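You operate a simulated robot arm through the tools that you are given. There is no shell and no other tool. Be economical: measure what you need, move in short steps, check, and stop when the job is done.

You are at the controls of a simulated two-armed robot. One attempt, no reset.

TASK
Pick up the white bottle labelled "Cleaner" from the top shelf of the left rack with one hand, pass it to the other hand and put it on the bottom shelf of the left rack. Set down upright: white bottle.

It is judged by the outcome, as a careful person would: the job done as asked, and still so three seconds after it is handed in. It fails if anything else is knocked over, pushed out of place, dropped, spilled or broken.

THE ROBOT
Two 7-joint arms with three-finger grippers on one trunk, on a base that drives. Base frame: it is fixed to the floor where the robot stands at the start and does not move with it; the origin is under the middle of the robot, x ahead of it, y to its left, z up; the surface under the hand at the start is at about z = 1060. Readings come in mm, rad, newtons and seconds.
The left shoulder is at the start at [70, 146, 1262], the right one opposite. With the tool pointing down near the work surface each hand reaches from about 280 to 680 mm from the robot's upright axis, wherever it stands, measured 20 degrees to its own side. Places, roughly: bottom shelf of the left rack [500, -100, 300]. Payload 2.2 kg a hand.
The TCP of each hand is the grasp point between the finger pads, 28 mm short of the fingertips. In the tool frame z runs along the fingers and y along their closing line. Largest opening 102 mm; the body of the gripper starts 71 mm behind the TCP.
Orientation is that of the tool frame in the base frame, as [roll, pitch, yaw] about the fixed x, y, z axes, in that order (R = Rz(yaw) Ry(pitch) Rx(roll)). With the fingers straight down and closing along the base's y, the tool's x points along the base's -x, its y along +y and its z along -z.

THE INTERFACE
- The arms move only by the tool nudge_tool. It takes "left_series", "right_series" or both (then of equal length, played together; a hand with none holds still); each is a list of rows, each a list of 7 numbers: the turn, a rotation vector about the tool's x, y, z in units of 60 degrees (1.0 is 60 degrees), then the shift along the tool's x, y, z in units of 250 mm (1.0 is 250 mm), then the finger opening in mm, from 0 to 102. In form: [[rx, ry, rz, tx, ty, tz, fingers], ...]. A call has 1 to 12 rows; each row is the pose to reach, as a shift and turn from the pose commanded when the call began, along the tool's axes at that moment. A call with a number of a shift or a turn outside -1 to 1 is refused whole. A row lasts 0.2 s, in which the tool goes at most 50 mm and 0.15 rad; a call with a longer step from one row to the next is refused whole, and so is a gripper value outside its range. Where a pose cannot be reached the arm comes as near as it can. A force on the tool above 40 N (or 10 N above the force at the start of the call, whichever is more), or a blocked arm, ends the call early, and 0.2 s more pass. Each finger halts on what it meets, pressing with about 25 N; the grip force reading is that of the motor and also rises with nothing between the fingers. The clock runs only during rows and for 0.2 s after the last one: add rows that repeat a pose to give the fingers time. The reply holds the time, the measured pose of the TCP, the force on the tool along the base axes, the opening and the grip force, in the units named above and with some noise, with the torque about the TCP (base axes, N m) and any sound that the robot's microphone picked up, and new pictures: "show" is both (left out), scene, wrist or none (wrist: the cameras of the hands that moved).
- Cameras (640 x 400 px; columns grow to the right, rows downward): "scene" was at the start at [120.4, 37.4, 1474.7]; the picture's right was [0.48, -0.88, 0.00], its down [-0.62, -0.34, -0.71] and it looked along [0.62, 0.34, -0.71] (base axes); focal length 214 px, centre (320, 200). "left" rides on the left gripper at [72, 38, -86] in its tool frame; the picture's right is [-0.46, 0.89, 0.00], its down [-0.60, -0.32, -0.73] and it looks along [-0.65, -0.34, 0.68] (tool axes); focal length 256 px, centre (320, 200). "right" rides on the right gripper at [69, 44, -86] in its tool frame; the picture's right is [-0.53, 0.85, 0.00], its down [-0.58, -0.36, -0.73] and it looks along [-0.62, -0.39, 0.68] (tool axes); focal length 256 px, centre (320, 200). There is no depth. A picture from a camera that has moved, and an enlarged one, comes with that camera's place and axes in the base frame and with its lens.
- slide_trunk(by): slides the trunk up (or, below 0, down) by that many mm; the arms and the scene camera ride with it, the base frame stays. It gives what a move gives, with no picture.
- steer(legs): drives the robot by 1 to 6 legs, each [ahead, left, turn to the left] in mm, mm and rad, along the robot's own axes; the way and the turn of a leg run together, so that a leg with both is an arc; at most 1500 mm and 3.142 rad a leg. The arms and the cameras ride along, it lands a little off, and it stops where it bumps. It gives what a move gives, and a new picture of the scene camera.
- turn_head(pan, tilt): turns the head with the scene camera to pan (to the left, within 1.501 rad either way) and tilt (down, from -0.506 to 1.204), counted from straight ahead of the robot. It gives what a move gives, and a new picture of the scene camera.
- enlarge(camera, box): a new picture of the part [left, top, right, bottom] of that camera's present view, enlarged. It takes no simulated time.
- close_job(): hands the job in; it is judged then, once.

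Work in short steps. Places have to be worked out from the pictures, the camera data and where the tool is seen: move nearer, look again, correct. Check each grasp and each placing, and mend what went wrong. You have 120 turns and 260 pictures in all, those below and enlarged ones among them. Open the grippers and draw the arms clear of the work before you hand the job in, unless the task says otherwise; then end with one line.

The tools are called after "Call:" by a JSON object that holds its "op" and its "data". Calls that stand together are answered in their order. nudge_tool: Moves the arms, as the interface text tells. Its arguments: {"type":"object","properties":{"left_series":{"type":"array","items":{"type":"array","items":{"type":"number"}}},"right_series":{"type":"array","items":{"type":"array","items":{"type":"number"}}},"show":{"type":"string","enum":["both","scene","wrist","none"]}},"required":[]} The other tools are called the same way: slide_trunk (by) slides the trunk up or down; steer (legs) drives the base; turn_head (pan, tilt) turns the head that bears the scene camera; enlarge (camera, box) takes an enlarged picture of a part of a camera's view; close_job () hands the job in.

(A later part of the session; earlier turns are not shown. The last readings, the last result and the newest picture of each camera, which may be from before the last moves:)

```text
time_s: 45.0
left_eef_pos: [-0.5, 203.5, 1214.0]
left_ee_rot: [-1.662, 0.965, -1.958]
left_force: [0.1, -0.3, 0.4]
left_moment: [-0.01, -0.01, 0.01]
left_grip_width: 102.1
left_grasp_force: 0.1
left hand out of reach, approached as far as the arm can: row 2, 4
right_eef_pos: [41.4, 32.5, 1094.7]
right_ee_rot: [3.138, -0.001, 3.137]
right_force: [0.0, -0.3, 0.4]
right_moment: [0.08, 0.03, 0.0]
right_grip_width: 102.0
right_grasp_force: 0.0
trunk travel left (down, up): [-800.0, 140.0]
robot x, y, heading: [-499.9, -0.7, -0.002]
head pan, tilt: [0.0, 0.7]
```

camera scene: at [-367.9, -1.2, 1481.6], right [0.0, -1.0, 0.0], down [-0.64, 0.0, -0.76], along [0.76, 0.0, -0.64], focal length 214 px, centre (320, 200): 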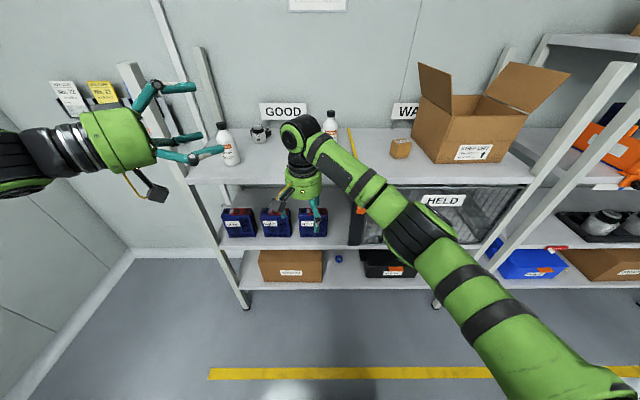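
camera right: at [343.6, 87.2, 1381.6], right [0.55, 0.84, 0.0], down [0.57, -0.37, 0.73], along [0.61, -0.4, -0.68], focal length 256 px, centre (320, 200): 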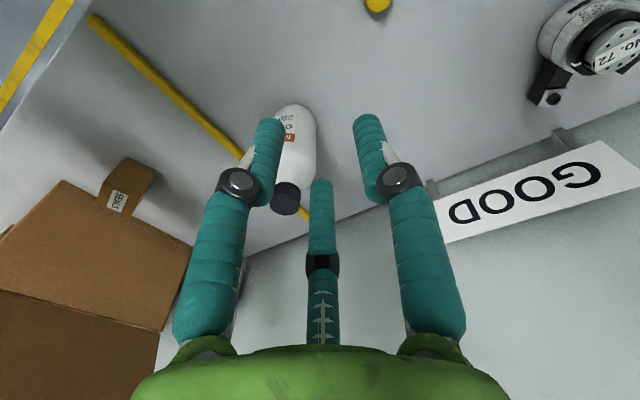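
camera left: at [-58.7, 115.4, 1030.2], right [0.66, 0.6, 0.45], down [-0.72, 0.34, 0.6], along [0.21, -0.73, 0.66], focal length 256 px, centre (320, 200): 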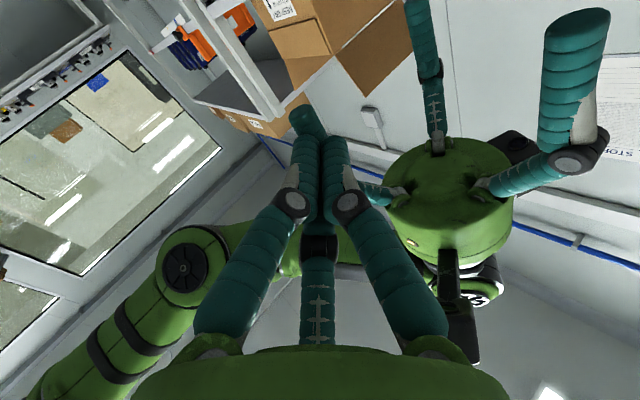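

18° inward still nearly reaches, so ~30° inward is workable for hand-over and placing. I raise both hands before driving back to the bottle.

Call:
{"op": "nudge_tool", "data": {"left_series": [[0, 0, 0, -0.1, -0.068, -0.006, 102], [0, 0, 0, -0.2, -0.136, -0.012, 102], [0, 0, 0, -0.3, -0.204, -0.018, 102], [0, 0, 0, -0.4, -0.272, -0.025, 102], [0, 0, 0, -0.5, -0.34, -0.031, 102], [0, 0, 0, -0.5, -0.34, -0.031, 102]], "right_series": [[0, 0, 0, 0, 0, -0.19, 80], [0, 0, 0, 0, 0, -0.38, 80], [0, 0, 0, 0.08, 0.0, -0.57, 80], [0, 0, 0, 0.16, 0.0, -0.76, 80], [0, 0, 0, 0.24, 0.0, -0.9, 80], [0, 0, 0, 0.32, 0.0, -0.9, 80]], "show": "none"}}

Call:
{"op": "steer", "data": {"legs": [[520, -30, 0]]}}

```text
refused: row 3 steps farther than a row can; nothing moved
```

```text
time_s: 48.0
left_eef_pos: [528.6, 164.3, 1216.3]
left_ee_rot: [-1.655, 0.961, -1.965]
left_force: [0.4, 0.1, 0.1]
left_moment: [-0.01, -0.01, 0.01]
left_grip_width: 102.1
left_grasp_force: 0.1
right_eef_pos: [568.5, -7.1, 1096.1]
right_ee_rot: [-3.141, 0.002, 3.123]
right_force: [0.7, 1.5, 1.9]
right_moment: [-0.17, 0.13, 0.01]
right_grip_width: 102.1
right_grasp_force: 0.0
trunk travel left (down, up): [-800.0, 140.0]
robot x, y, heading: [24.9, -35.7, -0.021]
head pan, tilt: [0.0, 0.7]
camera scene: at [160.0, -38.4, 1481.7], right [-0.02, -1.0, 0.0], down [-0.64, 0.01, -0.77], along [0.77, -0.01, -0.64], focal length 214 px, centre (320, 200)
```

scene: 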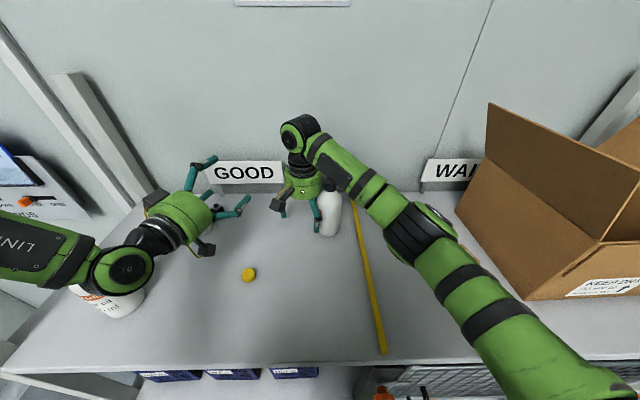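

My mistake: the raise was refused, yet the drive went ahead with low hands. I check the state of the bottles at once before moving anything.

Call:
{"op": "enlarge", "data": {"camera": "scene", "box": [240, 110, 400, 260]}}

Call:
{"op": "enlarge", "data": {"camera": "scene", "box": [40, 180, 240, 340]}}

Call:
{"op": "enlarge", "data": {"camera": "right", "box": [0, 0, 640, 400]}}

Call:
{"op": "enlarge", "data": {"camera": "left", "box": [0, 0, 640, 400]}}

```text
2.67 times, centred on (320, 185) of scene
camera zoom: at [160.0, -38.4, 1481.7], right [-0.02, -1.0, 0.0], down [-0.64, 0.01, -0.77], along [0.77, -0.01, -0.64], focal length 572 px, centre (320, 240)
```

zoom: 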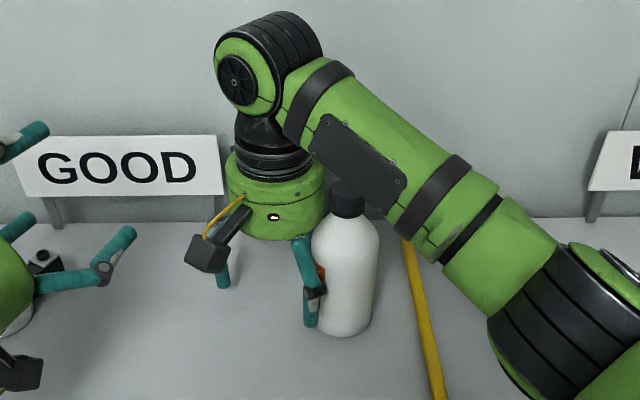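

```text
2.50 times, centred on (140, 260) of scene
camera zoom: at [160.0, -38.4, 1481.7], right [-0.02, -1.0, 0.0], down [-0.64, 0.01, -0.77], along [0.77, -0.01, -0.64], focal length 536 px, centre (770, 50)
```

zoom: 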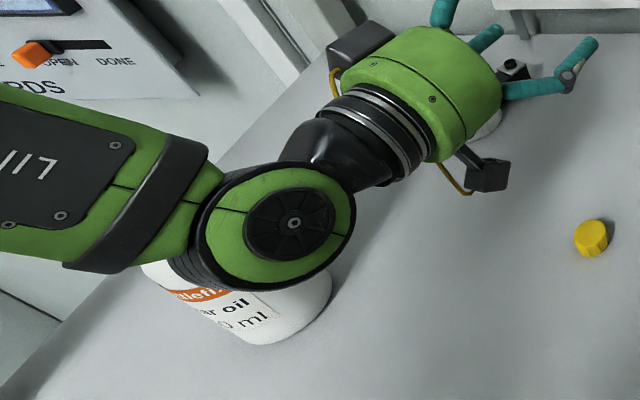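

```text
1.00 times, centred on (320, 200) of right (not enlarged: the box is as wide or as high as the picture)
camera zoom: at [501.8, 37.3, 1182.7], right [0.55, 0.83, 0.0], down [0.57, -0.38, 0.73], along [0.61, -0.4, -0.68], focal length 256 px, centre (320, 200)
```

zoom: 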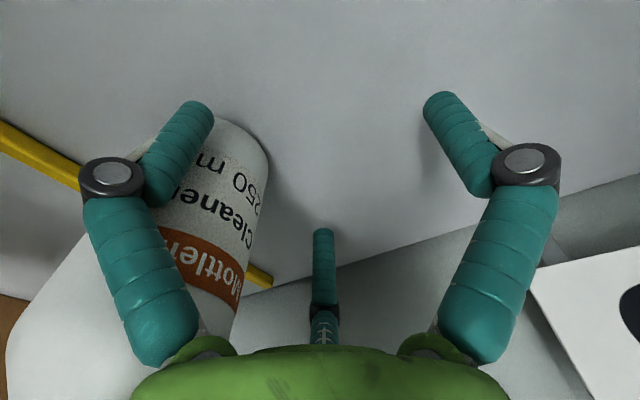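

```text
1.00 times, centred on (320, 200) of left (not enlarged: the box is as wide or as high as the picture)
camera zoom: at [440.9, 183.6, 1138.5], right [0.31, 0.94, -0.12], down [-0.63, 0.3, 0.71], along [0.71, -0.14, 0.69], focal length 256 px, centre (320, 200)
```

zoom: 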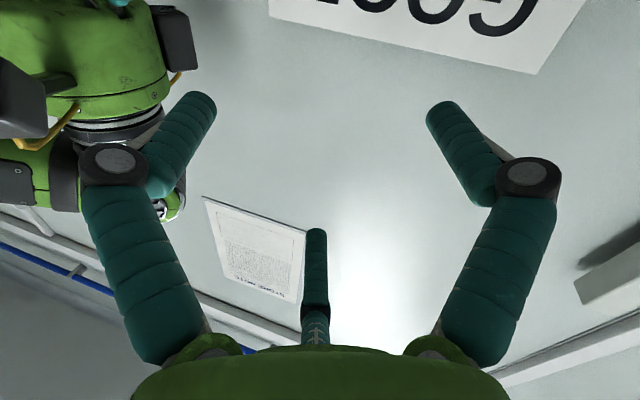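

Both bottles still stand; "Cleaner" was pushed back about 60 mm to roughly (555, -66), the oil bottle looks unmoved. I ease the right hand off the bottle and raise both hands straight up.

Call:
{"op": "nudge_tool", "data": {"left_series": [[0, 0, 0, -0.1, -0.068, -0.006, 102], [0, 0, 0, -0.2, -0.136, -0.012, 102], [0, 0, 0, -0.3, -0.204, -0.018, 102], [0, 0, 0, -0.4, -0.272, -0.025, 102], [0, 0, 0, -0.5, -0.34, -0.031, 102], [0, 0, 0, -0.5, -0.34, -0.031, 102]], "right_series": [[0, 0, 0, 0.04, 0.08, 0, 102], [0, 0, 0, 0.04, 0.08, -0.17, 102], [0, 0, 0, 0.04, 0.08, -0.34, 102], [0, 0, 0, 0.04, 0.08, -0.51, 102], [0, 0, 0, 0.04, 0.08, -0.68, 102], [0, 0, 0, 0.08, 0.08, -0.75, 102]], "show": "both"}}

```text
time_s: 49.5
left_eef_pos: [528.2, 166.2, 1367.3]
left_ee_rot: [-1.656, 0.963, -1.967]
left_force: [0.1, -0.5, -0.1]
left_moment: [0.01, -0.02, -0.03]
left_grip_width: 101.9
left_grasp_force: 0.1
left hand out of reach, approached as far as the arm can: row 1
right_eef_pos: [548.9, 13.8, 1286.1]
right_ee_rot: [3.141, 0.0, 3.122]
right_force: [0.1, -0.3, 0.2]
right_moment: [-0.02, -0.01, -0.02]
right_grip_width: 101.9
right_grasp_force: 0.0
trunk travel left (down, up): [-800.0, 140.0]
robot x, y, heading: [29.8, -30.9, -0.022]
head pan, tilt: [0.0, 0.7]
camera scene: at [161.3, -39.3, 1481.5], right [-0.02, -1.0, 0.0], down [-0.64, 0.01, -0.77], along [0.76, -0.01, -0.64], focal length 214 px, centre (320, 200)
camera right: at [482.6, 57.4, 1371.0], right [0.55, 0.83, 0.0], down [0.57, -0.38, 0.73], along [0.61, -0.4, -0.68], focal length 256 px, centre (320, 200)
camera left: at [441.2, 185.4, 1290.8], right [0.31, 0.94, -0.12], down [-0.63, 0.3, 0.71], along [0.71, -0.14, 0.69], focal length 256 px, centre (320, 200)
```

scene: 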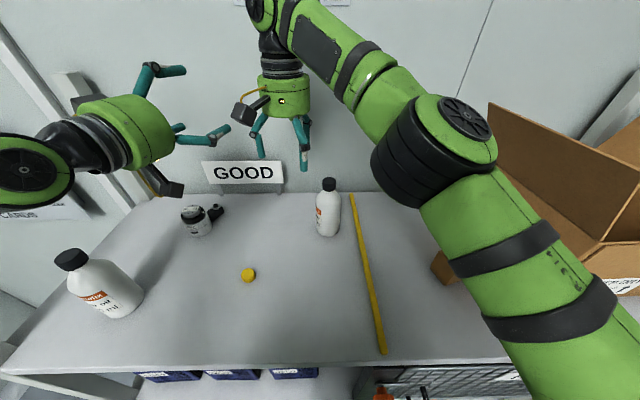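
right: 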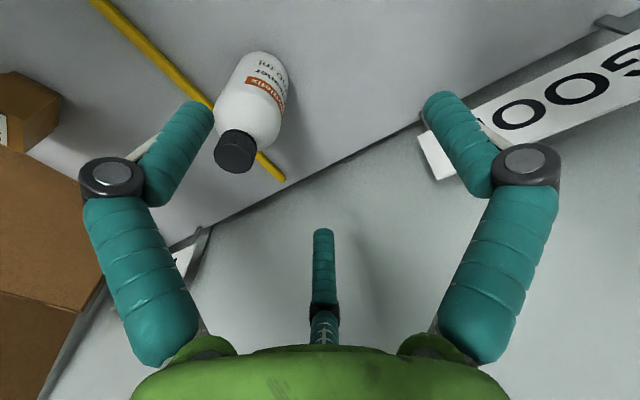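
left: 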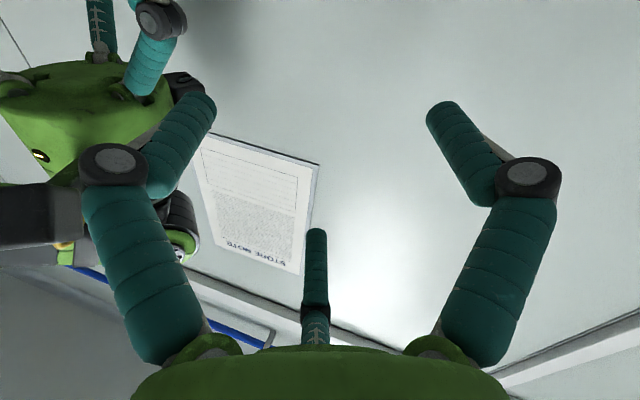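

Triangulation puts the cap top at about (549, -65, 1203), body about 61 mm wide, cap about 33 mm. I enlarge for proportions.

Call:
{"op": "enlarge", "data": {"camera": "scene", "box": [290, 165, 370, 245]}}

```text
5.00 times, centred on (330, 205) of scene
camera zoom: at [161.3, -39.3, 1481.5], right [-0.02, -1.0, 0.0], down [-0.64, 0.01, -0.77], along [0.76, -0.01, -0.64], focal length 1072 px, centre (270, 175)
```

zoom: 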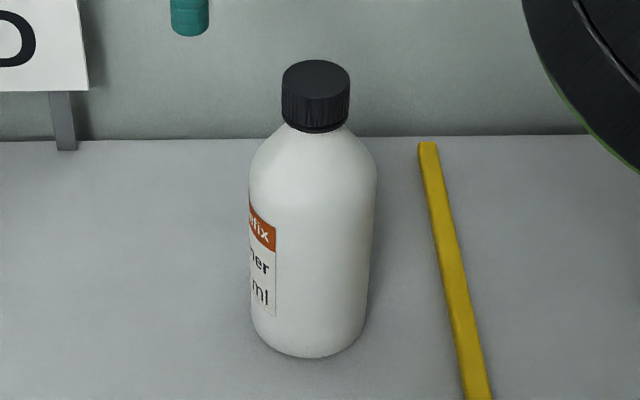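

Proportions: cap radius ~15 and 18 high (z 1193–1211), body radius ~30, straight up to about z 1150. I move the right hand over the cap, staying at height.

Call:
{"op": "nudge_tool", "data": {"right_series": [[0, 0, 0, 0, -0.105, 0, 80], [0, 0, 0, 0, -0.21, 0, 80], [0, 0, 0, 0, -0.316, 0, 80], [0, 0, 0, 0, -0.316, 0, 80]], "show": "both"}}

```text
time_s: 50.5
left_eef_pos: [528.8, 166.6, 1366.0]
left_ee_rot: [-1.656, 0.962, -1.967]
left_force: [0.1, 0.8, 0.1]
left_moment: [0.01, 0.05, 0.01]
left_grip_width: 102.2
left_grasp_force: 0.0
right_eef_pos: [548.6, -63.8, 1287.3]
right_ee_rot: [3.141, -0.001, 3.122]
right_force: [-0.4, 0.7, 0.6]
right_moment: [0.0, -0.02, 0.0]
right_grip_width: 80.0
right_grasp_force: 0.2
trunk travel left (down, up): [-800.0, 140.0]
robot x, y, heading: [29.7, -32.4, -0.014]
head pan, tilt: [0.0, 0.7]
camera scene: at [161.3, -38.0, 1481.6], right [-0.02, -1.0, 0.0], down [-0.64, 0.01, -0.77], along [0.76, -0.01, -0.64], focal length 214 px, centre (320, 200)
camera right: at [482.5, -20.4, 1371.9], right [0.55, 0.83, 0.0], down [0.57, -0.38, 0.73], along [0.61, -0.4, -0.68], focal length 256 px, centre (320, 200)
```

scene: 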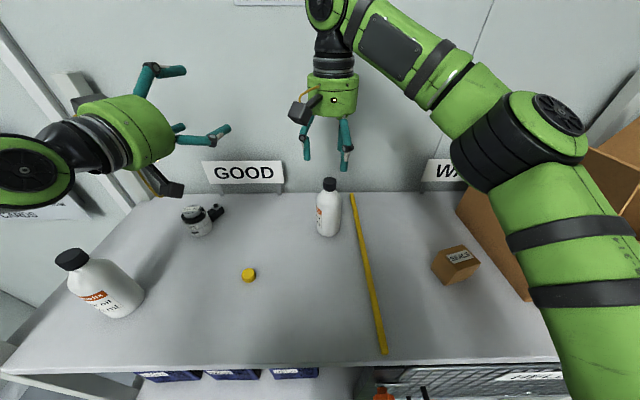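
right: 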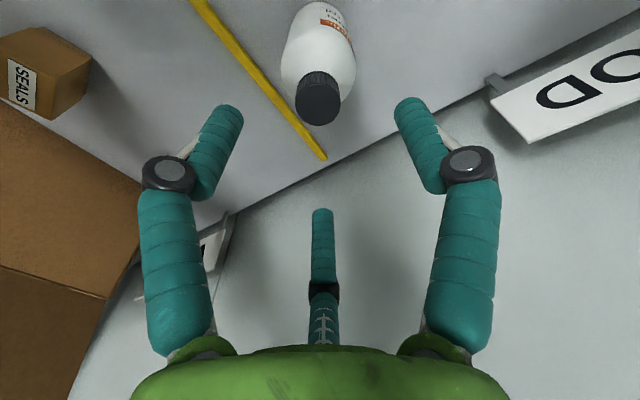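

The cap top is at (551, -65.5), nearly under the hand. I descend so the fingertips reach just the lower edge of the cap (TCP z 1222).

Call:
{"op": "nudge_tool", "data": {"right_series": [[0, 0, 0, -0.01, -0.008, 0.06, 70], [0, 0, 0, -0.01, -0.008, 0.12, 70], [0, 0, 0, -0.01, -0.008, 0.18, 70], [0, 0, 0, -0.01, -0.008, 0.22, 70], [0, 0, 0, -0.01, -0.008, 0.26, 70], [0, 0, 0, -0.01, -0.008, 0.26, 70]], "show": "both"}}

Call:
{"op": "enlarge", "data": {"camera": "scene", "box": [280, 110, 390, 250]}}

```text
time_s: 51.9
left_eef_pos: [528.6, 166.4, 1366.5]
left_ee_rot: [-1.656, 0.96, -1.964]
left_force: [-0.9, -0.1, -0.5]
left_moment: [0.02, -0.01, 0.01]
left_grip_width: 102.2
left_grasp_force: 0.0
right_eef_pos: [551.4, -68.5, 1218.8]
right_ee_rot: [3.14, 0.0, 3.123]
right_force: [-0.4, 0.5, -0.4]
right_moment: [-0.01, -0.02, -0.01]
right_grip_width: 70.1
right_grasp_force: 0.1
trunk travel left (down, up): [-800.0, 140.0]
robot x, y, heading: [25.6, -38.0, -0.018]
head pan, tilt: [0.0, 0.7]
camera scene: at [161.3, -38.6, 1481.6], right [-0.02, -1.0, 0.0], down [-0.64, 0.01, -0.77], along [0.76, -0.01, -0.64], focal length 214 px, centre (320, 200)
camera right: at [484.0, -24.2, 1304.3], right [0.55, 0.83, 0.0], down [0.57, -0.38, 0.73], along [0.61, -0.4, -0.68], focal length 256 px, centre (320, 200)
```

scene: 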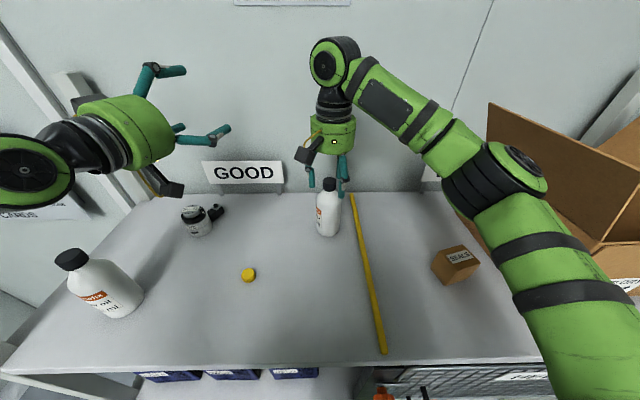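
right: 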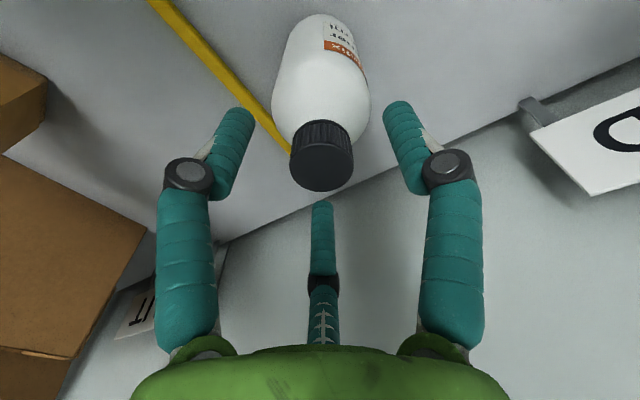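

```text
2.86 times, centred on (335, 180) of scene
camera zoom: at [161.3, -38.6, 1481.6], right [-0.02, -1.0, 0.0], down [-0.64, 0.01, -0.77], along [0.76, -0.01, -0.64], focal length 613 px, centre (277, 257)
```

zoom: 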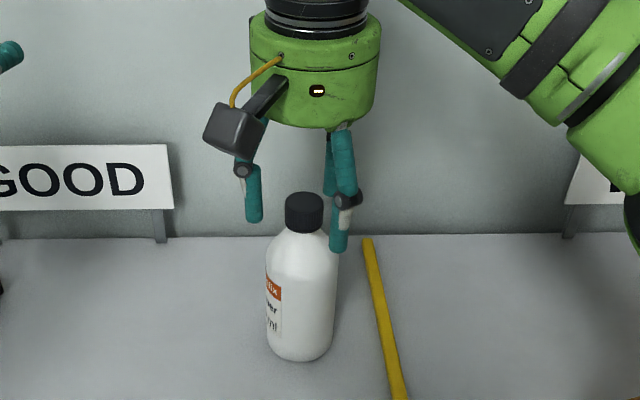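

Centred within ~3 mm. I close the right hand on the cap.

Call:
{"op": "nudge_tool", "data": {"right_series": [[0, 0, 0, 0, 0.008, 0, 50], [0, 0, 0, 0, 0.008, 0, 36], [0, 0, 0, 0, 0.008, 0, 20], [0, 0, 0, 0, 0.008, 0, 15], [0, 0, 0, 0, 0.008, 0, 15]], "show": "wrist"}}

Call:
{"op": "enlarge", "data": {"camera": "scene", "box": [280, 110, 390, 250]}}

```text
time_s: 53.0
left_eef_pos: [529.0, 167.2, 1366.8]
left_ee_rot: [-1.657, 0.961, -1.967]
left_force: [0.5, -0.1, -0.2]
left_moment: [-0.01, 0.0, -0.02]
left_grip_width: 101.9
left_grasp_force: 0.1
right_eef_pos: [551.1, -66.4, 1217.9]
right_ee_rot: [3.141, 0.001, 3.122]
right_force: [0.6, -0.3, 0.7]
right_moment: [0.04, -0.06, 0.0]
right_grip_width: 30.6
right_grasp_force: 25.5
trunk travel left (down, up): [-800.0, 140.0]
robot x, y, heading: [26.7, -35.5, -0.024]
head pan, tilt: [0.0, 0.7]
camera right: at [484.2, -21.8, 1304.4], right [0.55, 0.83, 0.0], down [0.57, -0.38, 0.73], along [0.61, -0.4, -0.68], focal length 256 px, centre (320, 200)
```

right: 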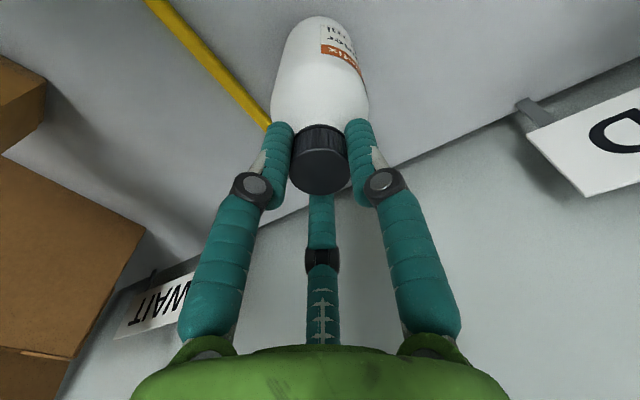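

```text
2.86 times, centred on (335, 180) of scene
camera zoom: at [161.3, -38.6, 1481.6], right [-0.02, -1.0, 0.0], down [-0.64, 0.01, -0.77], along [0.76, -0.01, -0.64], focal length 613 px, centre (277, 257)
```

zoom: 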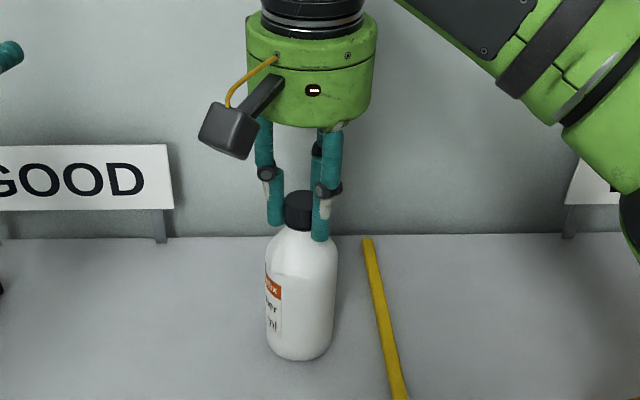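

The cap is held (30.6 mm, 25 N). I lift straight up with the trunk.

Call:
{"op": "slide_trunk", "data": {"by": 100}}

Call:
{"op": "enlarge", "data": {"camera": "scene", "box": [0, 0, 640, 400]}}

```text
time_s: 54.4
left_eef_pos: [529.6, 166.1, 1468.2]
left_ee_rot: [-1.656, 0.961, -1.966]
left_force: [-0.2, 0.2, -0.1]
left_moment: [0.02, 0.01, 0.01]
left_grip_width: 102.2
left_grasp_force: 0.1
right_eef_pos: [551.9, -66.8, 1319.1]
right_ee_rot: [-3.141, -0.001, 3.123]
right_force: [-0.8, -0.9, -2.9]
right_moment: [-0.01, -0.03, 0.02]
right_grip_width: 30.7
right_grasp_force: 25.2
trunk travel left (down, up): [-900.0, 40.0]
robot x, y, heading: [26.3, -34.7, -0.021]
head pan, tilt: [0.0, 0.7]
```

```text
1.00 times, centred on (320, 200) of scene (not enlarged: the box is as wide or as high as the picture)
camera zoom: at [161.9, -38.7, 1581.5], right [-0.02, -1.0, 0.0], down [-0.64, 0.01, -0.76], along [0.76, -0.01, -0.64], focal length 214 px, centre (320, 200)
```

zoom: 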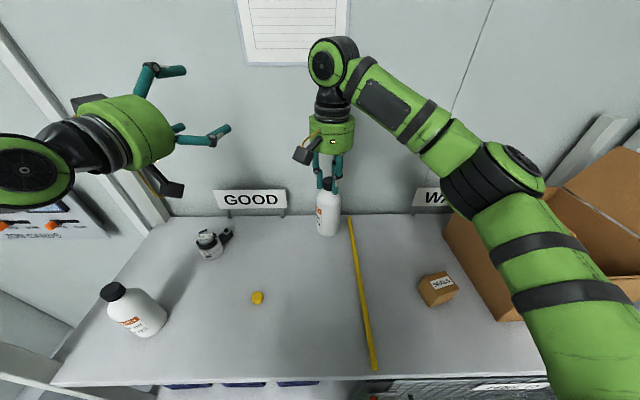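

Lifted (about 0.27 kg). I back off from the rack to free space.

Call:
{"op": "steer", "data": {"legs": [[-530, 0, 0.02]]}}

```text
time_s: 57.4
left_eef_pos: [7.5, 181.4, 1465.1]
left_ee_rot: [-1.659, 0.961, -1.948]
left_force: [-1.0, -0.4, 0.0]
left_moment: [-0.02, 0.01, 0.0]
left_grip_width: 102.1
left_grasp_force: 0.0
right_eef_pos: [33.8, -50.5, 1316.9]
right_ee_rot: [-3.141, -0.001, 3.141]
right_force: [0.5, 0.3, -2.6]
right_moment: [0.01, 0.04, -0.01]
right_grip_width: 30.1
right_grasp_force: 25.2
trunk travel left (down, up): [-900.0, 40.0]
robot x, y, heading: [-493.4, -31.6, 0.0]
head pan, tilt: [0.0, 0.7]
camera scene: at [-355.5, -31.4, 1581.2], right [0.0, -1.0, 0.0], down [-0.65, 0.0, -0.76], along [0.76, 0.0, -0.65], focal length 214 px, centre (320, 200)
```

scene: 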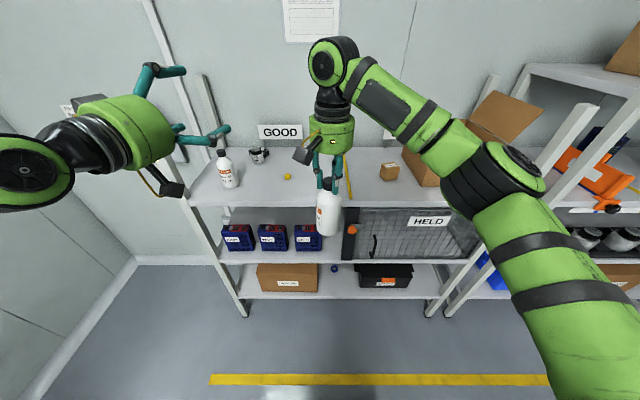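

The bottle hangs steadily. I move the right hand forward, down and a bit left to the hand-over spot.

Call:
{"op": "nudge_tool", "data": {"right_series": [[0, 0, 0, -0.06, 0.05, 0.08, 15], [0, 0, 0, -0.1, 0.1, 0.16, 15], [0, 0, 0, -0.14, 0.15, 0.24, 15], [0, 0, 0, -0.18, 0.2, 0.32, 15], [0, 0, 0, -0.23, 0.24, 0.4, 15], [0, 0, 0, -0.28, 0.24, 0.4, 15], [0, 0, 0, -0.28, 0.24, 0.4, 15]], "show": "none"}}

```text
time_s: 59.0
left_eef_pos: [3.6, 180.5, 1467.7]
left_ee_rot: [-1.657, 0.961, -1.946]
left_force: [-0.1, -0.9, 0.4]
left_moment: [0.02, 0.01, 0.02]
left_grip_width: 102.1
left_grasp_force: 0.1
right_eef_pos: [98.6, 7.5, 1219.2]
right_ee_rot: [3.14, -0.001, -3.14]
right_force: [0.5, 0.6, -2.6]
right_moment: [0.02, 0.01, -0.01]
right_grip_width: 29.3
right_grasp_force: 24.9
right hand out of reach, approached as far as the arm can: row 6, 7
trunk travel left (down, up): [-900.0, 40.0]
robot x, y, heading: [-491.7, -33.4, 0.002]
head pan, tilt: [0.0, 0.7]
```

Right hand is at (99, 8, 1219), so the bottle's bottom is near z 1061. I bring the left hand down to z ≈ 1182 and turn it to ~32° inward, still clear to the left.

Call:
{"op": "nudge_tool", "data": {"left_series": [[0.027, 0.019, 0.002, 0.134, 0.093, 0.008, 102], [0.054, 0.038, 0.003, 0.267, 0.186, 0.016, 102], [0.082, 0.057, 0.005, 0.4, 0.279, 0.024, 102], [0.109, 0.076, 0.006, 0.534, 0.372, 0.032, 102], [0.136, 0.095, 0.008, 0.668, 0.465, 0.04, 102], [0.164, 0.114, 0.009, 0.8, 0.558, 0.048, 102], [0.191, 0.133, 0.011, 0.935, 0.651, 0.056, 102]], "show": "both"}}

```text
time_s: 60.6
left_eef_pos: [8.5, 181.2, 1178.5]
left_ee_rot: [-1.654, 0.962, -2.187]
left_force: [0.7, 0.5, -0.8]
left_moment: [-0.02, -0.02, -0.02]
left_grip_width: 102.1
left_grasp_force: 0.1
right_eef_pos: [99.4, 9.6, 1217.9]
right_ee_rot: [-3.14, -0.002, -3.14]
right_force: [-0.4, -0.7, -2.9]
right_moment: [-0.01, -0.01, 0.02]
right_grip_width: 28.9
right_grasp_force: 25.3
trunk travel left (down, up): [-900.0, 40.0]
robot x, y, heading: [-493.3, -28.6, 0.003]
head pan, tilt: [0.0, 0.7]
camera scene: at [-357.0, -30.0, 1581.4], right [0.0, -1.0, 0.0], down [-0.65, 0.0, -0.76], along [0.76, 0.0, -0.65], focal length 214 px, centre (320, 200)
camera left: at [-72.7, 221.4, 1101.9], right [0.51, 0.85, -0.12], down [-0.55, 0.44, 0.71], along [0.66, -0.3, 0.69], focal length 256 px, centre (320, 200)
```

scene: 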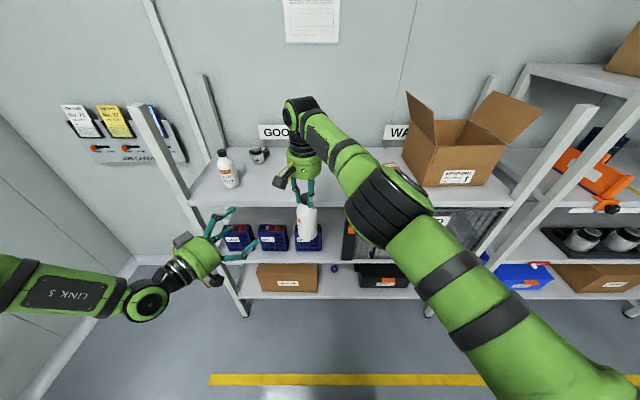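
left: 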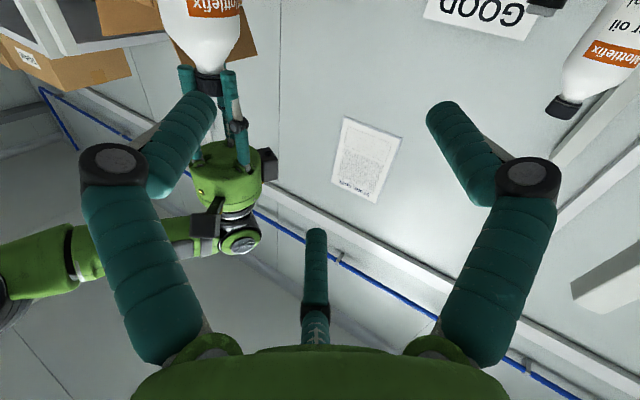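

The right opening is slowly shrinking (30.6→28.9), so I check the grip on the cap.

Call:
{"op": "enlarge", "data": {"camera": "right", "box": [200, 0, 440, 240]}}

Call:
{"op": "enlarge", "data": {"camera": "scene", "box": [250, 90, 370, 260]}}

```text
1.67 times, centred on (320, 120) of right
camera zoom: at [32.4, 52.7, 1303.0], right [0.53, 0.85, 0.0], down [0.58, -0.36, 0.73], along [0.62, -0.39, -0.68], focal length 427 px, centre (320, 333)
```

zoom: 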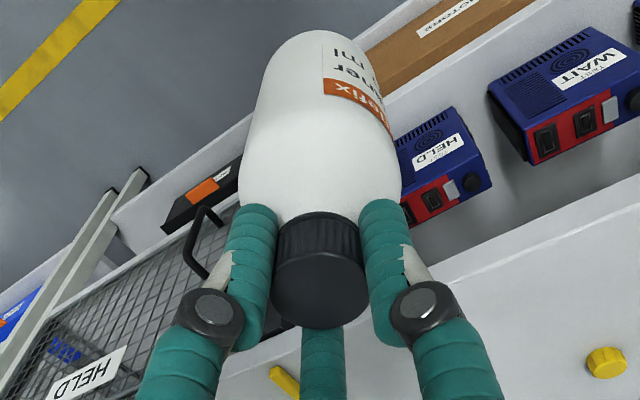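

```text
2.35 times, centred on (310, 175) of scene
camera zoom: at [-357.0, -30.0, 1581.4], right [0.0, -1.0, 0.0], down [-0.65, 0.0, -0.76], along [0.76, 0.0, -0.65], focal length 505 px, centre (344, 259)
```

zoom: 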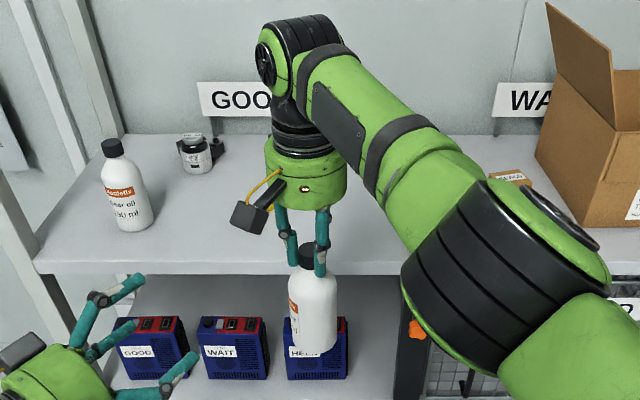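

The cap grip looks sound. I align the left hand on the line through the bottle axis, 118 mm short of it, and trim its roll by 7° so its upper finger stands straight up.

Call:
{"op": "nudge_tool", "data": {"left_series": [[0, 0, 0.03, 0.055, -0.083, 0.049, 102], [0, 0, 0.06, 0.11, -0.167, 0.098, 102], [0, 0, 0.09, 0.165, -0.25, 0.147, 102], [0, 0, 0.117, 0.22, -0.334, 0.197, 102], [0, 0, 0.117, 0.22, -0.334, 0.197, 102]], "show": "both"}}

```text
time_s: 61.8
left_eef_pos: [30.2, 131.8, 1185.4]
left_ee_rot: [-1.678, 1.079, -2.216]
left_force: [-0.3, -0.2, -0.3]
left_moment: [0.0, 0.04, 0.01]
left_grip_width: 102.2
left_grasp_force: 0.1
left hand out of reach, approached as far as the arm can: row 2, 3, 4, 5
right_eef_pos: [99.0, 7.2, 1217.5]
right_ee_rot: [3.141, -0.002, -3.14]
right_force: [0.0, -0.4, -2.4]
right_moment: [0.05, 0.0, -0.04]
right_grip_width: 29.2
right_grasp_force: 25.0
trunk travel left (down, up): [-900.0, 40.0]
robot x, y, heading: [-493.9, -31.5, 0.004]
head pan, tilt: [0.0, 0.7]
camera scene: at [-357.6, -33.1, 1581.4], right [0.0, -1.0, 0.0], down [-0.64, 0.0, -0.76], along [0.76, 0.0, -0.64], focal length 214 px, centre (320, 200)
camera left: at [-46.2, 178.1, 1107.2], right [0.52, 0.85, 0.0], down [-0.59, 0.37, 0.72], along [0.61, -0.37, 0.7], focal length 256 px, centre (320, 200)
```

scene: 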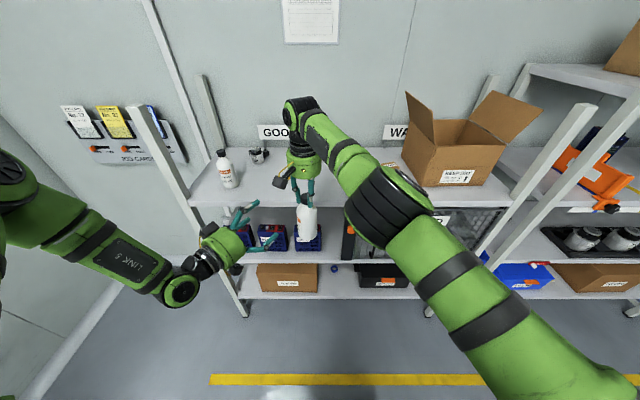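
left: 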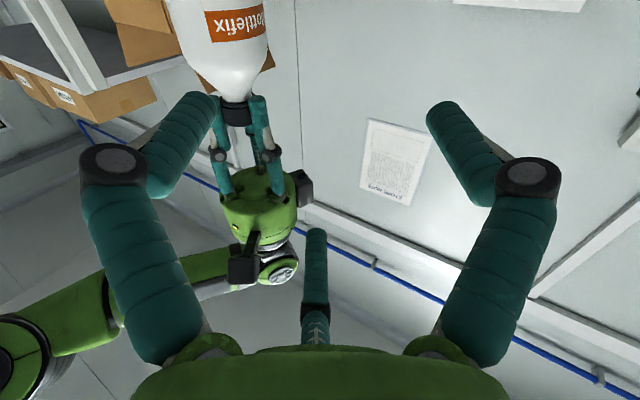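

The left arm is cramped at 31° inward there. I turn it to 48° inward (known comfortable) and rotate the right hand with the bottle by 15° to keep its finger gap facing the left hand.

Call:
{"op": "nudge_tool", "data": {"left_series": [[0.081, 0.043, 0.005, 0, 0, 0, 102], [0.163, 0.087, 0.009, 0, 0, 0, 102], [0.244, 0.13, 0.014, 0, 0, 0, 102], [0.244, 0.13, 0.014, 0, 0, 0, 102]], "right_series": [[0, 0, 0.09, 0, 0, 0, 15], [0, 0, 0.18, 0, 0, 0, 15], [0, 0, 0.26, 0, 0, 0, 15], [0, 0, 0.26, 0, 0, 0, 15]], "show": "none"}}

```text
time_s: 62.8
left_eef_pos: [28.3, 131.5, 1186.3]
left_ee_rot: [-1.68, 1.082, -2.506]
left_force: [-0.1, 0.0, -0.4]
left_moment: [-0.01, -0.01, -0.03]
left_grip_width: 101.9
left_grasp_force: 0.1
right_eef_pos: [97.3, 8.9, 1217.8]
right_ee_rot: [-3.141, 0.0, 2.869]
right_force: [0.7, 0.0, -2.9]
right_moment: [-0.02, 0.02, 0.01]
right_grip_width: 28.7
right_grasp_force: 25.3
trunk travel left (down, up): [-900.0, 40.0]
robot x, y, heading: [-491.7, -30.4, -0.001]
head pan, tilt: [0.0, 0.7]
```

Now I shift the left hand to the approach line at z 1178, still 118 mm short.

Call:
{"op": "nudge_tool", "data": {"left_series": [[0, 0, 0, 0.042, -0.048, 0.041, 102], [0, 0, 0, 0.083, -0.095, 0.082, 102], [0, 0, 0, 0.083, -0.095, 0.082, 102]], "show": "both"}}

Call:
{"op": "enlarge", "data": {"camera": "right", "box": [0, 0, 640, 400]}}

```text
time_s: 63.6
left_eef_pos: [20.0, 97.7, 1176.8]
left_ee_rot: [-1.678, 1.083, -2.506]
left_force: [-0.6, 0.0, 0.5]
left_moment: [0.03, 0.0, 0.01]
left_grip_width: 102.0
left_grasp_force: 0.1
right_eef_pos: [99.2, 9.3, 1216.8]
right_ee_rot: [3.141, -0.001, 2.872]
right_force: [-0.4, -0.3, -3.0]
right_moment: [0.02, -0.04, 0.04]
right_grip_width: 28.8
right_grasp_force: 24.9
trunk travel left (down, up): [-900.0, 40.0]
robot x, y, heading: [-491.8, -29.1, 0.002]
head pan, tilt: [0.0, 0.7]
camera scene: at [-358.2, -31.6, 1581.5], right [0.0, -1.0, 0.0], down [-0.64, 0.0, -0.76], along [0.76, 0.0, -0.64], focal length 214 px, centre (320, 200)
camera left: at [-40.4, 165.1, 1099.7], right [0.74, 0.67, 0.0], down [-0.46, 0.52, 0.72], along [0.48, -0.53, 0.7], focal length 256 px, centre (320, 200)
```

scene: 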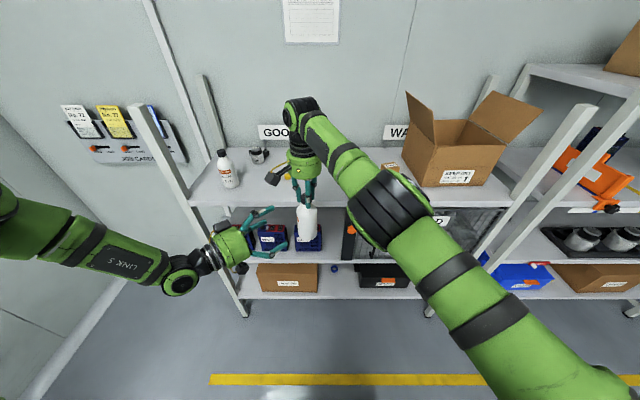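
left: 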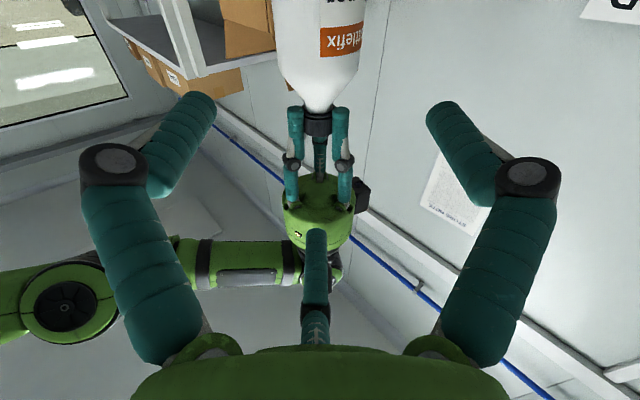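

```text
1.00 times, centred on (320, 200) of right (not enlarged: the box is as wide or as high as the picture)
camera zoom: at [45.3, 68.3, 1302.8], right [0.74, 0.67, 0.0], down [0.46, -0.51, 0.73], along [0.49, -0.54, -0.68], focal length 256 px, centre (320, 200)
```

zoom: 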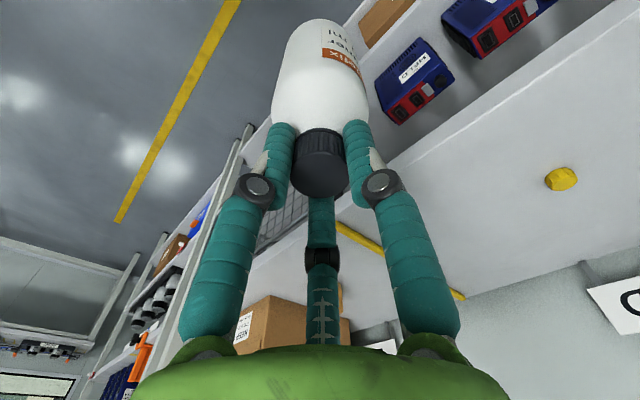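

Very well aligned (cap and upper finger in the same column of the left view). I advance 100 mm along the fingers, keeping the height.

Call:
{"op": "nudge_tool", "data": {"left_series": [[0, 0, 0, -0.005, -0.003, 0.1, 102], [0, 0, 0, -0.01, -0.005, 0.2, 102], [0, 0, 0, -0.014, -0.008, 0.28, 102], [0, 0, 0, -0.017, -0.009, 0.34, 102], [0, 0, 0, -0.019, -0.01, 0.4, 102], [0, 0, 0, -0.019, -0.01, 0.4, 102]], "show": "both"}}

Call:
{"op": "enlarge", "data": {"camera": "right", "box": [0, 0, 640, 400]}}

Call:
{"op": "enlarge", "data": {"camera": "scene", "box": [200, 90, 380, 270]}}

```text
time_s: 65.0
left_eef_pos: [67.3, 42.6, 1209.8]
left_ee_rot: [-1.679, 1.083, -2.505]
left_force: [-0.9, 0.1, -0.2]
left_moment: [0.02, 0.02, -0.01]
left_grip_width: 102.2
left_grasp_force: 0.1
left hand out of reach, approached as far as the arm can: row 2, 3, 4, 5, 6
right_eef_pos: [97.5, 9.6, 1217.0]
right_ee_rot: [3.141, 0.001, 2.871]
right_force: [0.4, 0.2, -2.3]
right_moment: [-0.02, 0.0, 0.0]
right_grip_width: 28.7
right_grasp_force: 25.4
trunk travel left (down, up): [-900.0, 40.0]
robot x, y, heading: [-492.0, -29.5, 0.004]
head pan, tilt: [0.0, 0.7]
camera scene: at [-358.6, -30.8, 1581.5], right [0.0, -1.0, 0.0], down [-0.64, 0.0, -0.76], along [0.76, 0.0, -0.64], focal length 214 px, centre (320, 200)
camera left: at [7.6, 110.3, 1132.1], right [0.74, 0.67, 0.0], down [-0.46, 0.52, 0.72], along [0.48, -0.53, 0.7], focal length 256 px, centre (320, 200)
```

scene: 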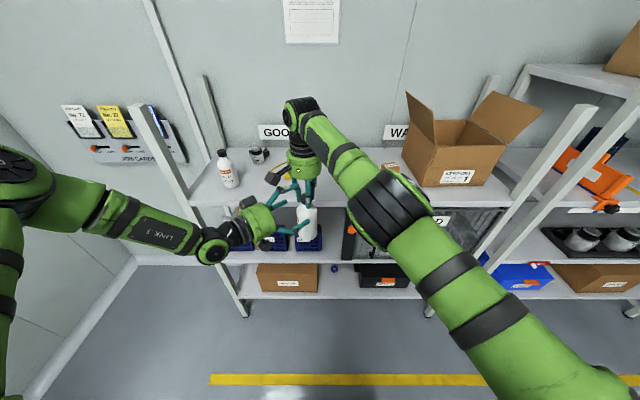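
left: 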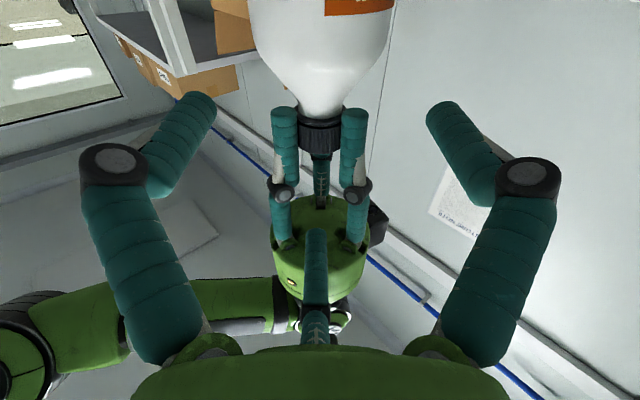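

```text
1.00 times, centred on (320, 200) of right (not enlarged: the box is as wide or as high as the picture)
camera zoom: at [44.9, 68.9, 1303.0], right [0.74, 0.67, 0.0], down [0.46, -0.51, 0.73], along [0.49, -0.54, -0.68], focal length 256 px, centre (320, 200)
```

zoom: 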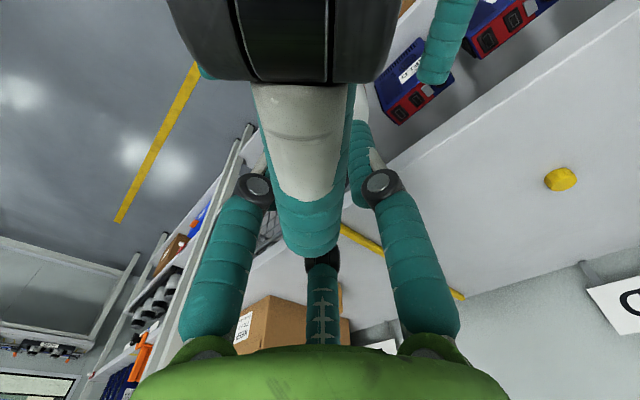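

```text
2.22 times, centred on (290, 180) of scene
camera zoom: at [-358.6, -30.8, 1581.5], right [0.0, -1.0, 0.0], down [-0.64, 0.0, -0.76], along [0.76, 0.0, -0.64], focal length 477 px, centre (387, 244)
```

zoom: 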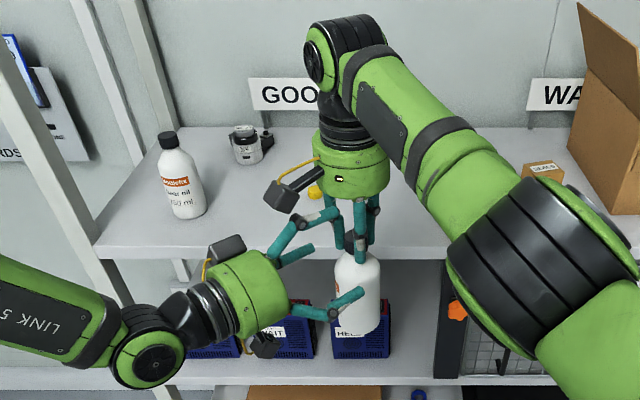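

The left arm ran out of reach and rose to z 1210 without touching anything. Instead I bring the bottle to it: right hand up 33 mm first, then 28 mm toward the left hand.

Call:
{"op": "nudge_tool", "data": {"right_series": [[0, 0, 0, 0, 0, -0.066, 15], [0, 0, 0, 0, 0, -0.132, 15], [0, 0, 0, 0.032, 0.02, -0.132, 15], [0, 0, 0, 0.064, 0.04, -0.132, 15], [0, 0, 0, 0.096, 0.061, -0.132, 15], [0, 0, 0, 0.096, 0.061, -0.132, 15]], "show": "wrist"}}

Call:
{"op": "enlarge", "data": {"camera": "left", "box": [0, 0, 640, 400]}}

Call:
{"op": "enlarge", "data": {"camera": "scene", "box": [210, 120, 370, 260]}}

```text
time_s: 66.4
left_eef_pos: [67.3, 41.3, 1209.7]
left_ee_rot: [-1.682, 1.082, -2.506]
left_force: [-0.1, -0.2, 0.2]
left_moment: [0.02, 0.03, 0.01]
left_grip_width: 102.1
left_grasp_force: 0.1
right_eef_pos: [78.1, 28.7, 1251.4]
right_ee_rot: [3.141, 0.001, 2.871]
right_force: [-0.2, -0.3, -2.4]
right_moment: [0.02, 0.01, -0.03]
right_grip_width: 28.5
right_grasp_force: 25.0
right hand out of reach, approached as far as the arm can: row 2
trunk travel left (down, up): [-900.0, 40.0]
robot x, y, heading: [-492.2, -31.7, -0.002]
head pan, tilt: [0.0, 0.7]
camera right: at [25.4, 88.9, 1336.3], right [0.74, 0.67, 0.0], down [0.46, -0.51, 0.73], along [0.49, -0.54, -0.68], focal length 256 px, centre (320, 200)
```

right: 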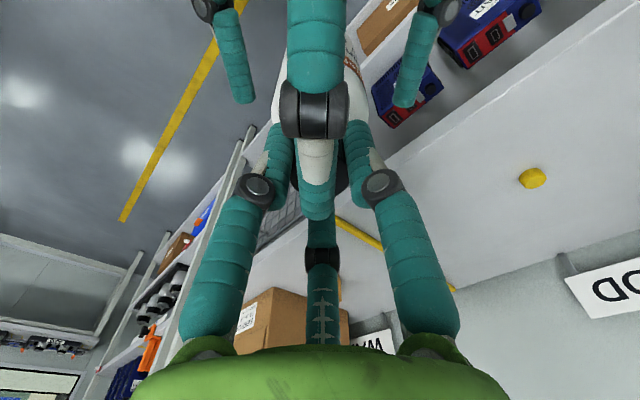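

```text
1.00 times, centred on (320, 200) of left (not enlarged: the box is as wide or as high as the picture)
camera zoom: at [7.7, 110.0, 1131.9], right [0.74, 0.67, 0.0], down [-0.46, 0.52, 0.72], along [0.48, -0.53, 0.7], focal length 256 px, centre (320, 200)
```

zoom: 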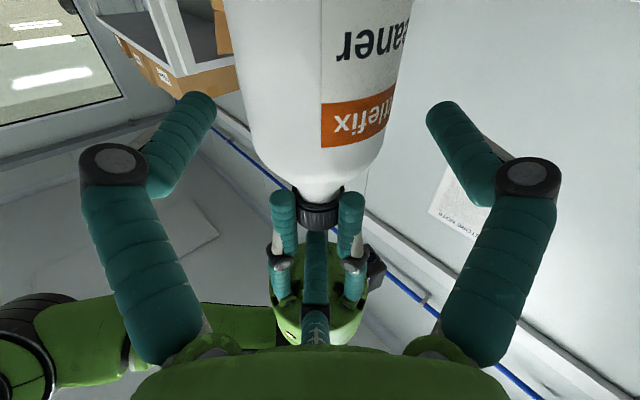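

```text
2.86 times, centred on (290, 190) of scene
camera zoom: at [-358.3, -31.3, 1581.5], right [0.0, -1.0, 0.0], down [-0.64, 0.0, -0.76], along [0.76, 0.0, -0.64], focal length 613 px, centre (406, 229)
```

zoom: 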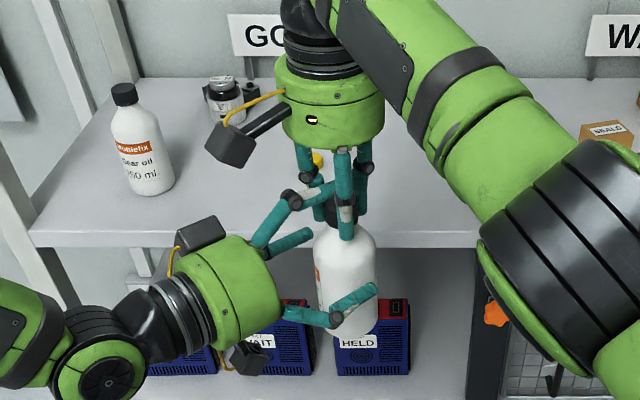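

All three left fingers are placed: two beside the body, one over the cap. I close the left hand.

Call:
{"op": "nudge_tool", "data": {"left_series": [[0, 0, 0, 0, 0, 0, 90], [0, 0, 0, 0, 0, 0, 80], [0, 0, 0, 0, 0, 0, 72], [0, 0, 0, 0, 0, 0, 64], [0, 0, 0, 0, 0, 0, 56], [0, 0, 0, 0, 0, 0, 50], [0, 0, 0, 0, 0, 0, 50]], "show": "wrist"}}

Call:
{"op": "enlarge", "data": {"camera": "scene", "box": [210, 120, 370, 260]}}

Call:
{"op": "enlarge", "data": {"camera": "right", "box": [0, 0, 640, 400]}}

```text
time_s: 68.0
left_eef_pos: [67.3, 42.1, 1212.0]
left_ee_rot: [-1.666, 1.086, -2.498]
left_force: [-13.0, -0.8, 18.3]
left_moment: [-0.21, -0.43, -0.16]
left_grip_width: 69.4
left_grasp_force: 24.8
right_eef_pos: [79.0, 28.4, 1249.9]
right_ee_rot: [-3.141, -0.001, 2.87]
right_force: [12.7, 0.7, -21.4]
right_moment: [-0.04, -0.29, -0.06]
right_grip_width: 28.8
right_grasp_force: 24.5
trunk travel left (down, up): [-900.0, 40.0]
robot x, y, heading: [-495.7, -29.8, -0.001]
head pan, tilt: [0.0, 0.7]
camera left: at [8.2, 108.9, 1133.6], right [0.75, 0.67, 0.0], down [-0.47, 0.52, 0.71], along [0.48, -0.53, 0.7], focal length 256 px, centre (320, 200)
```

left: 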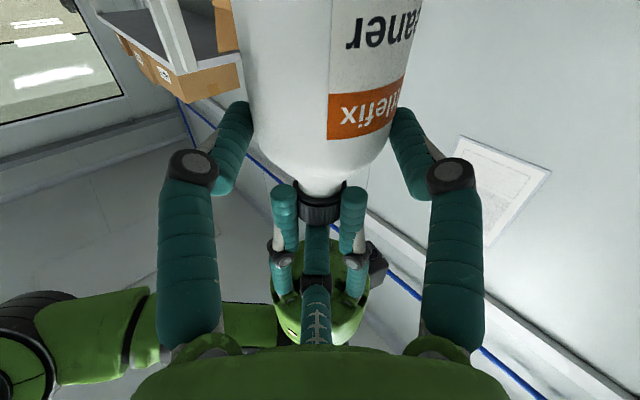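

```text
2.86 times, centred on (290, 190) of scene
camera zoom: at [-358.3, -31.3, 1581.5], right [0.0, -1.0, 0.0], down [-0.64, 0.0, -0.76], along [0.76, 0.0, -0.64], focal length 613 px, centre (406, 229)
```

zoom: 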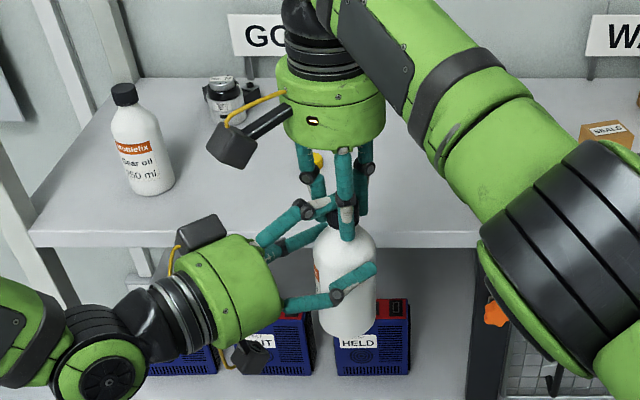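

```text
1.00 times, centred on (320, 200) of right (not enlarged: the box is as wide or as high as the picture)
camera zoom: at [26.0, 88.4, 1335.1], right [0.74, 0.67, 0.0], down [0.46, -0.51, 0.73], along [0.49, -0.54, -0.68], focal length 256 px, centre (320, 200)
```

zoom: 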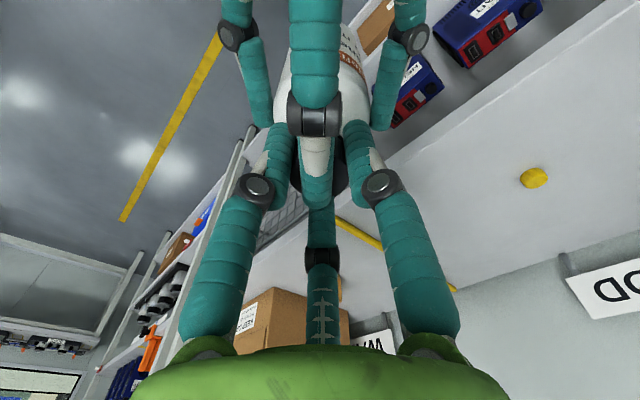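

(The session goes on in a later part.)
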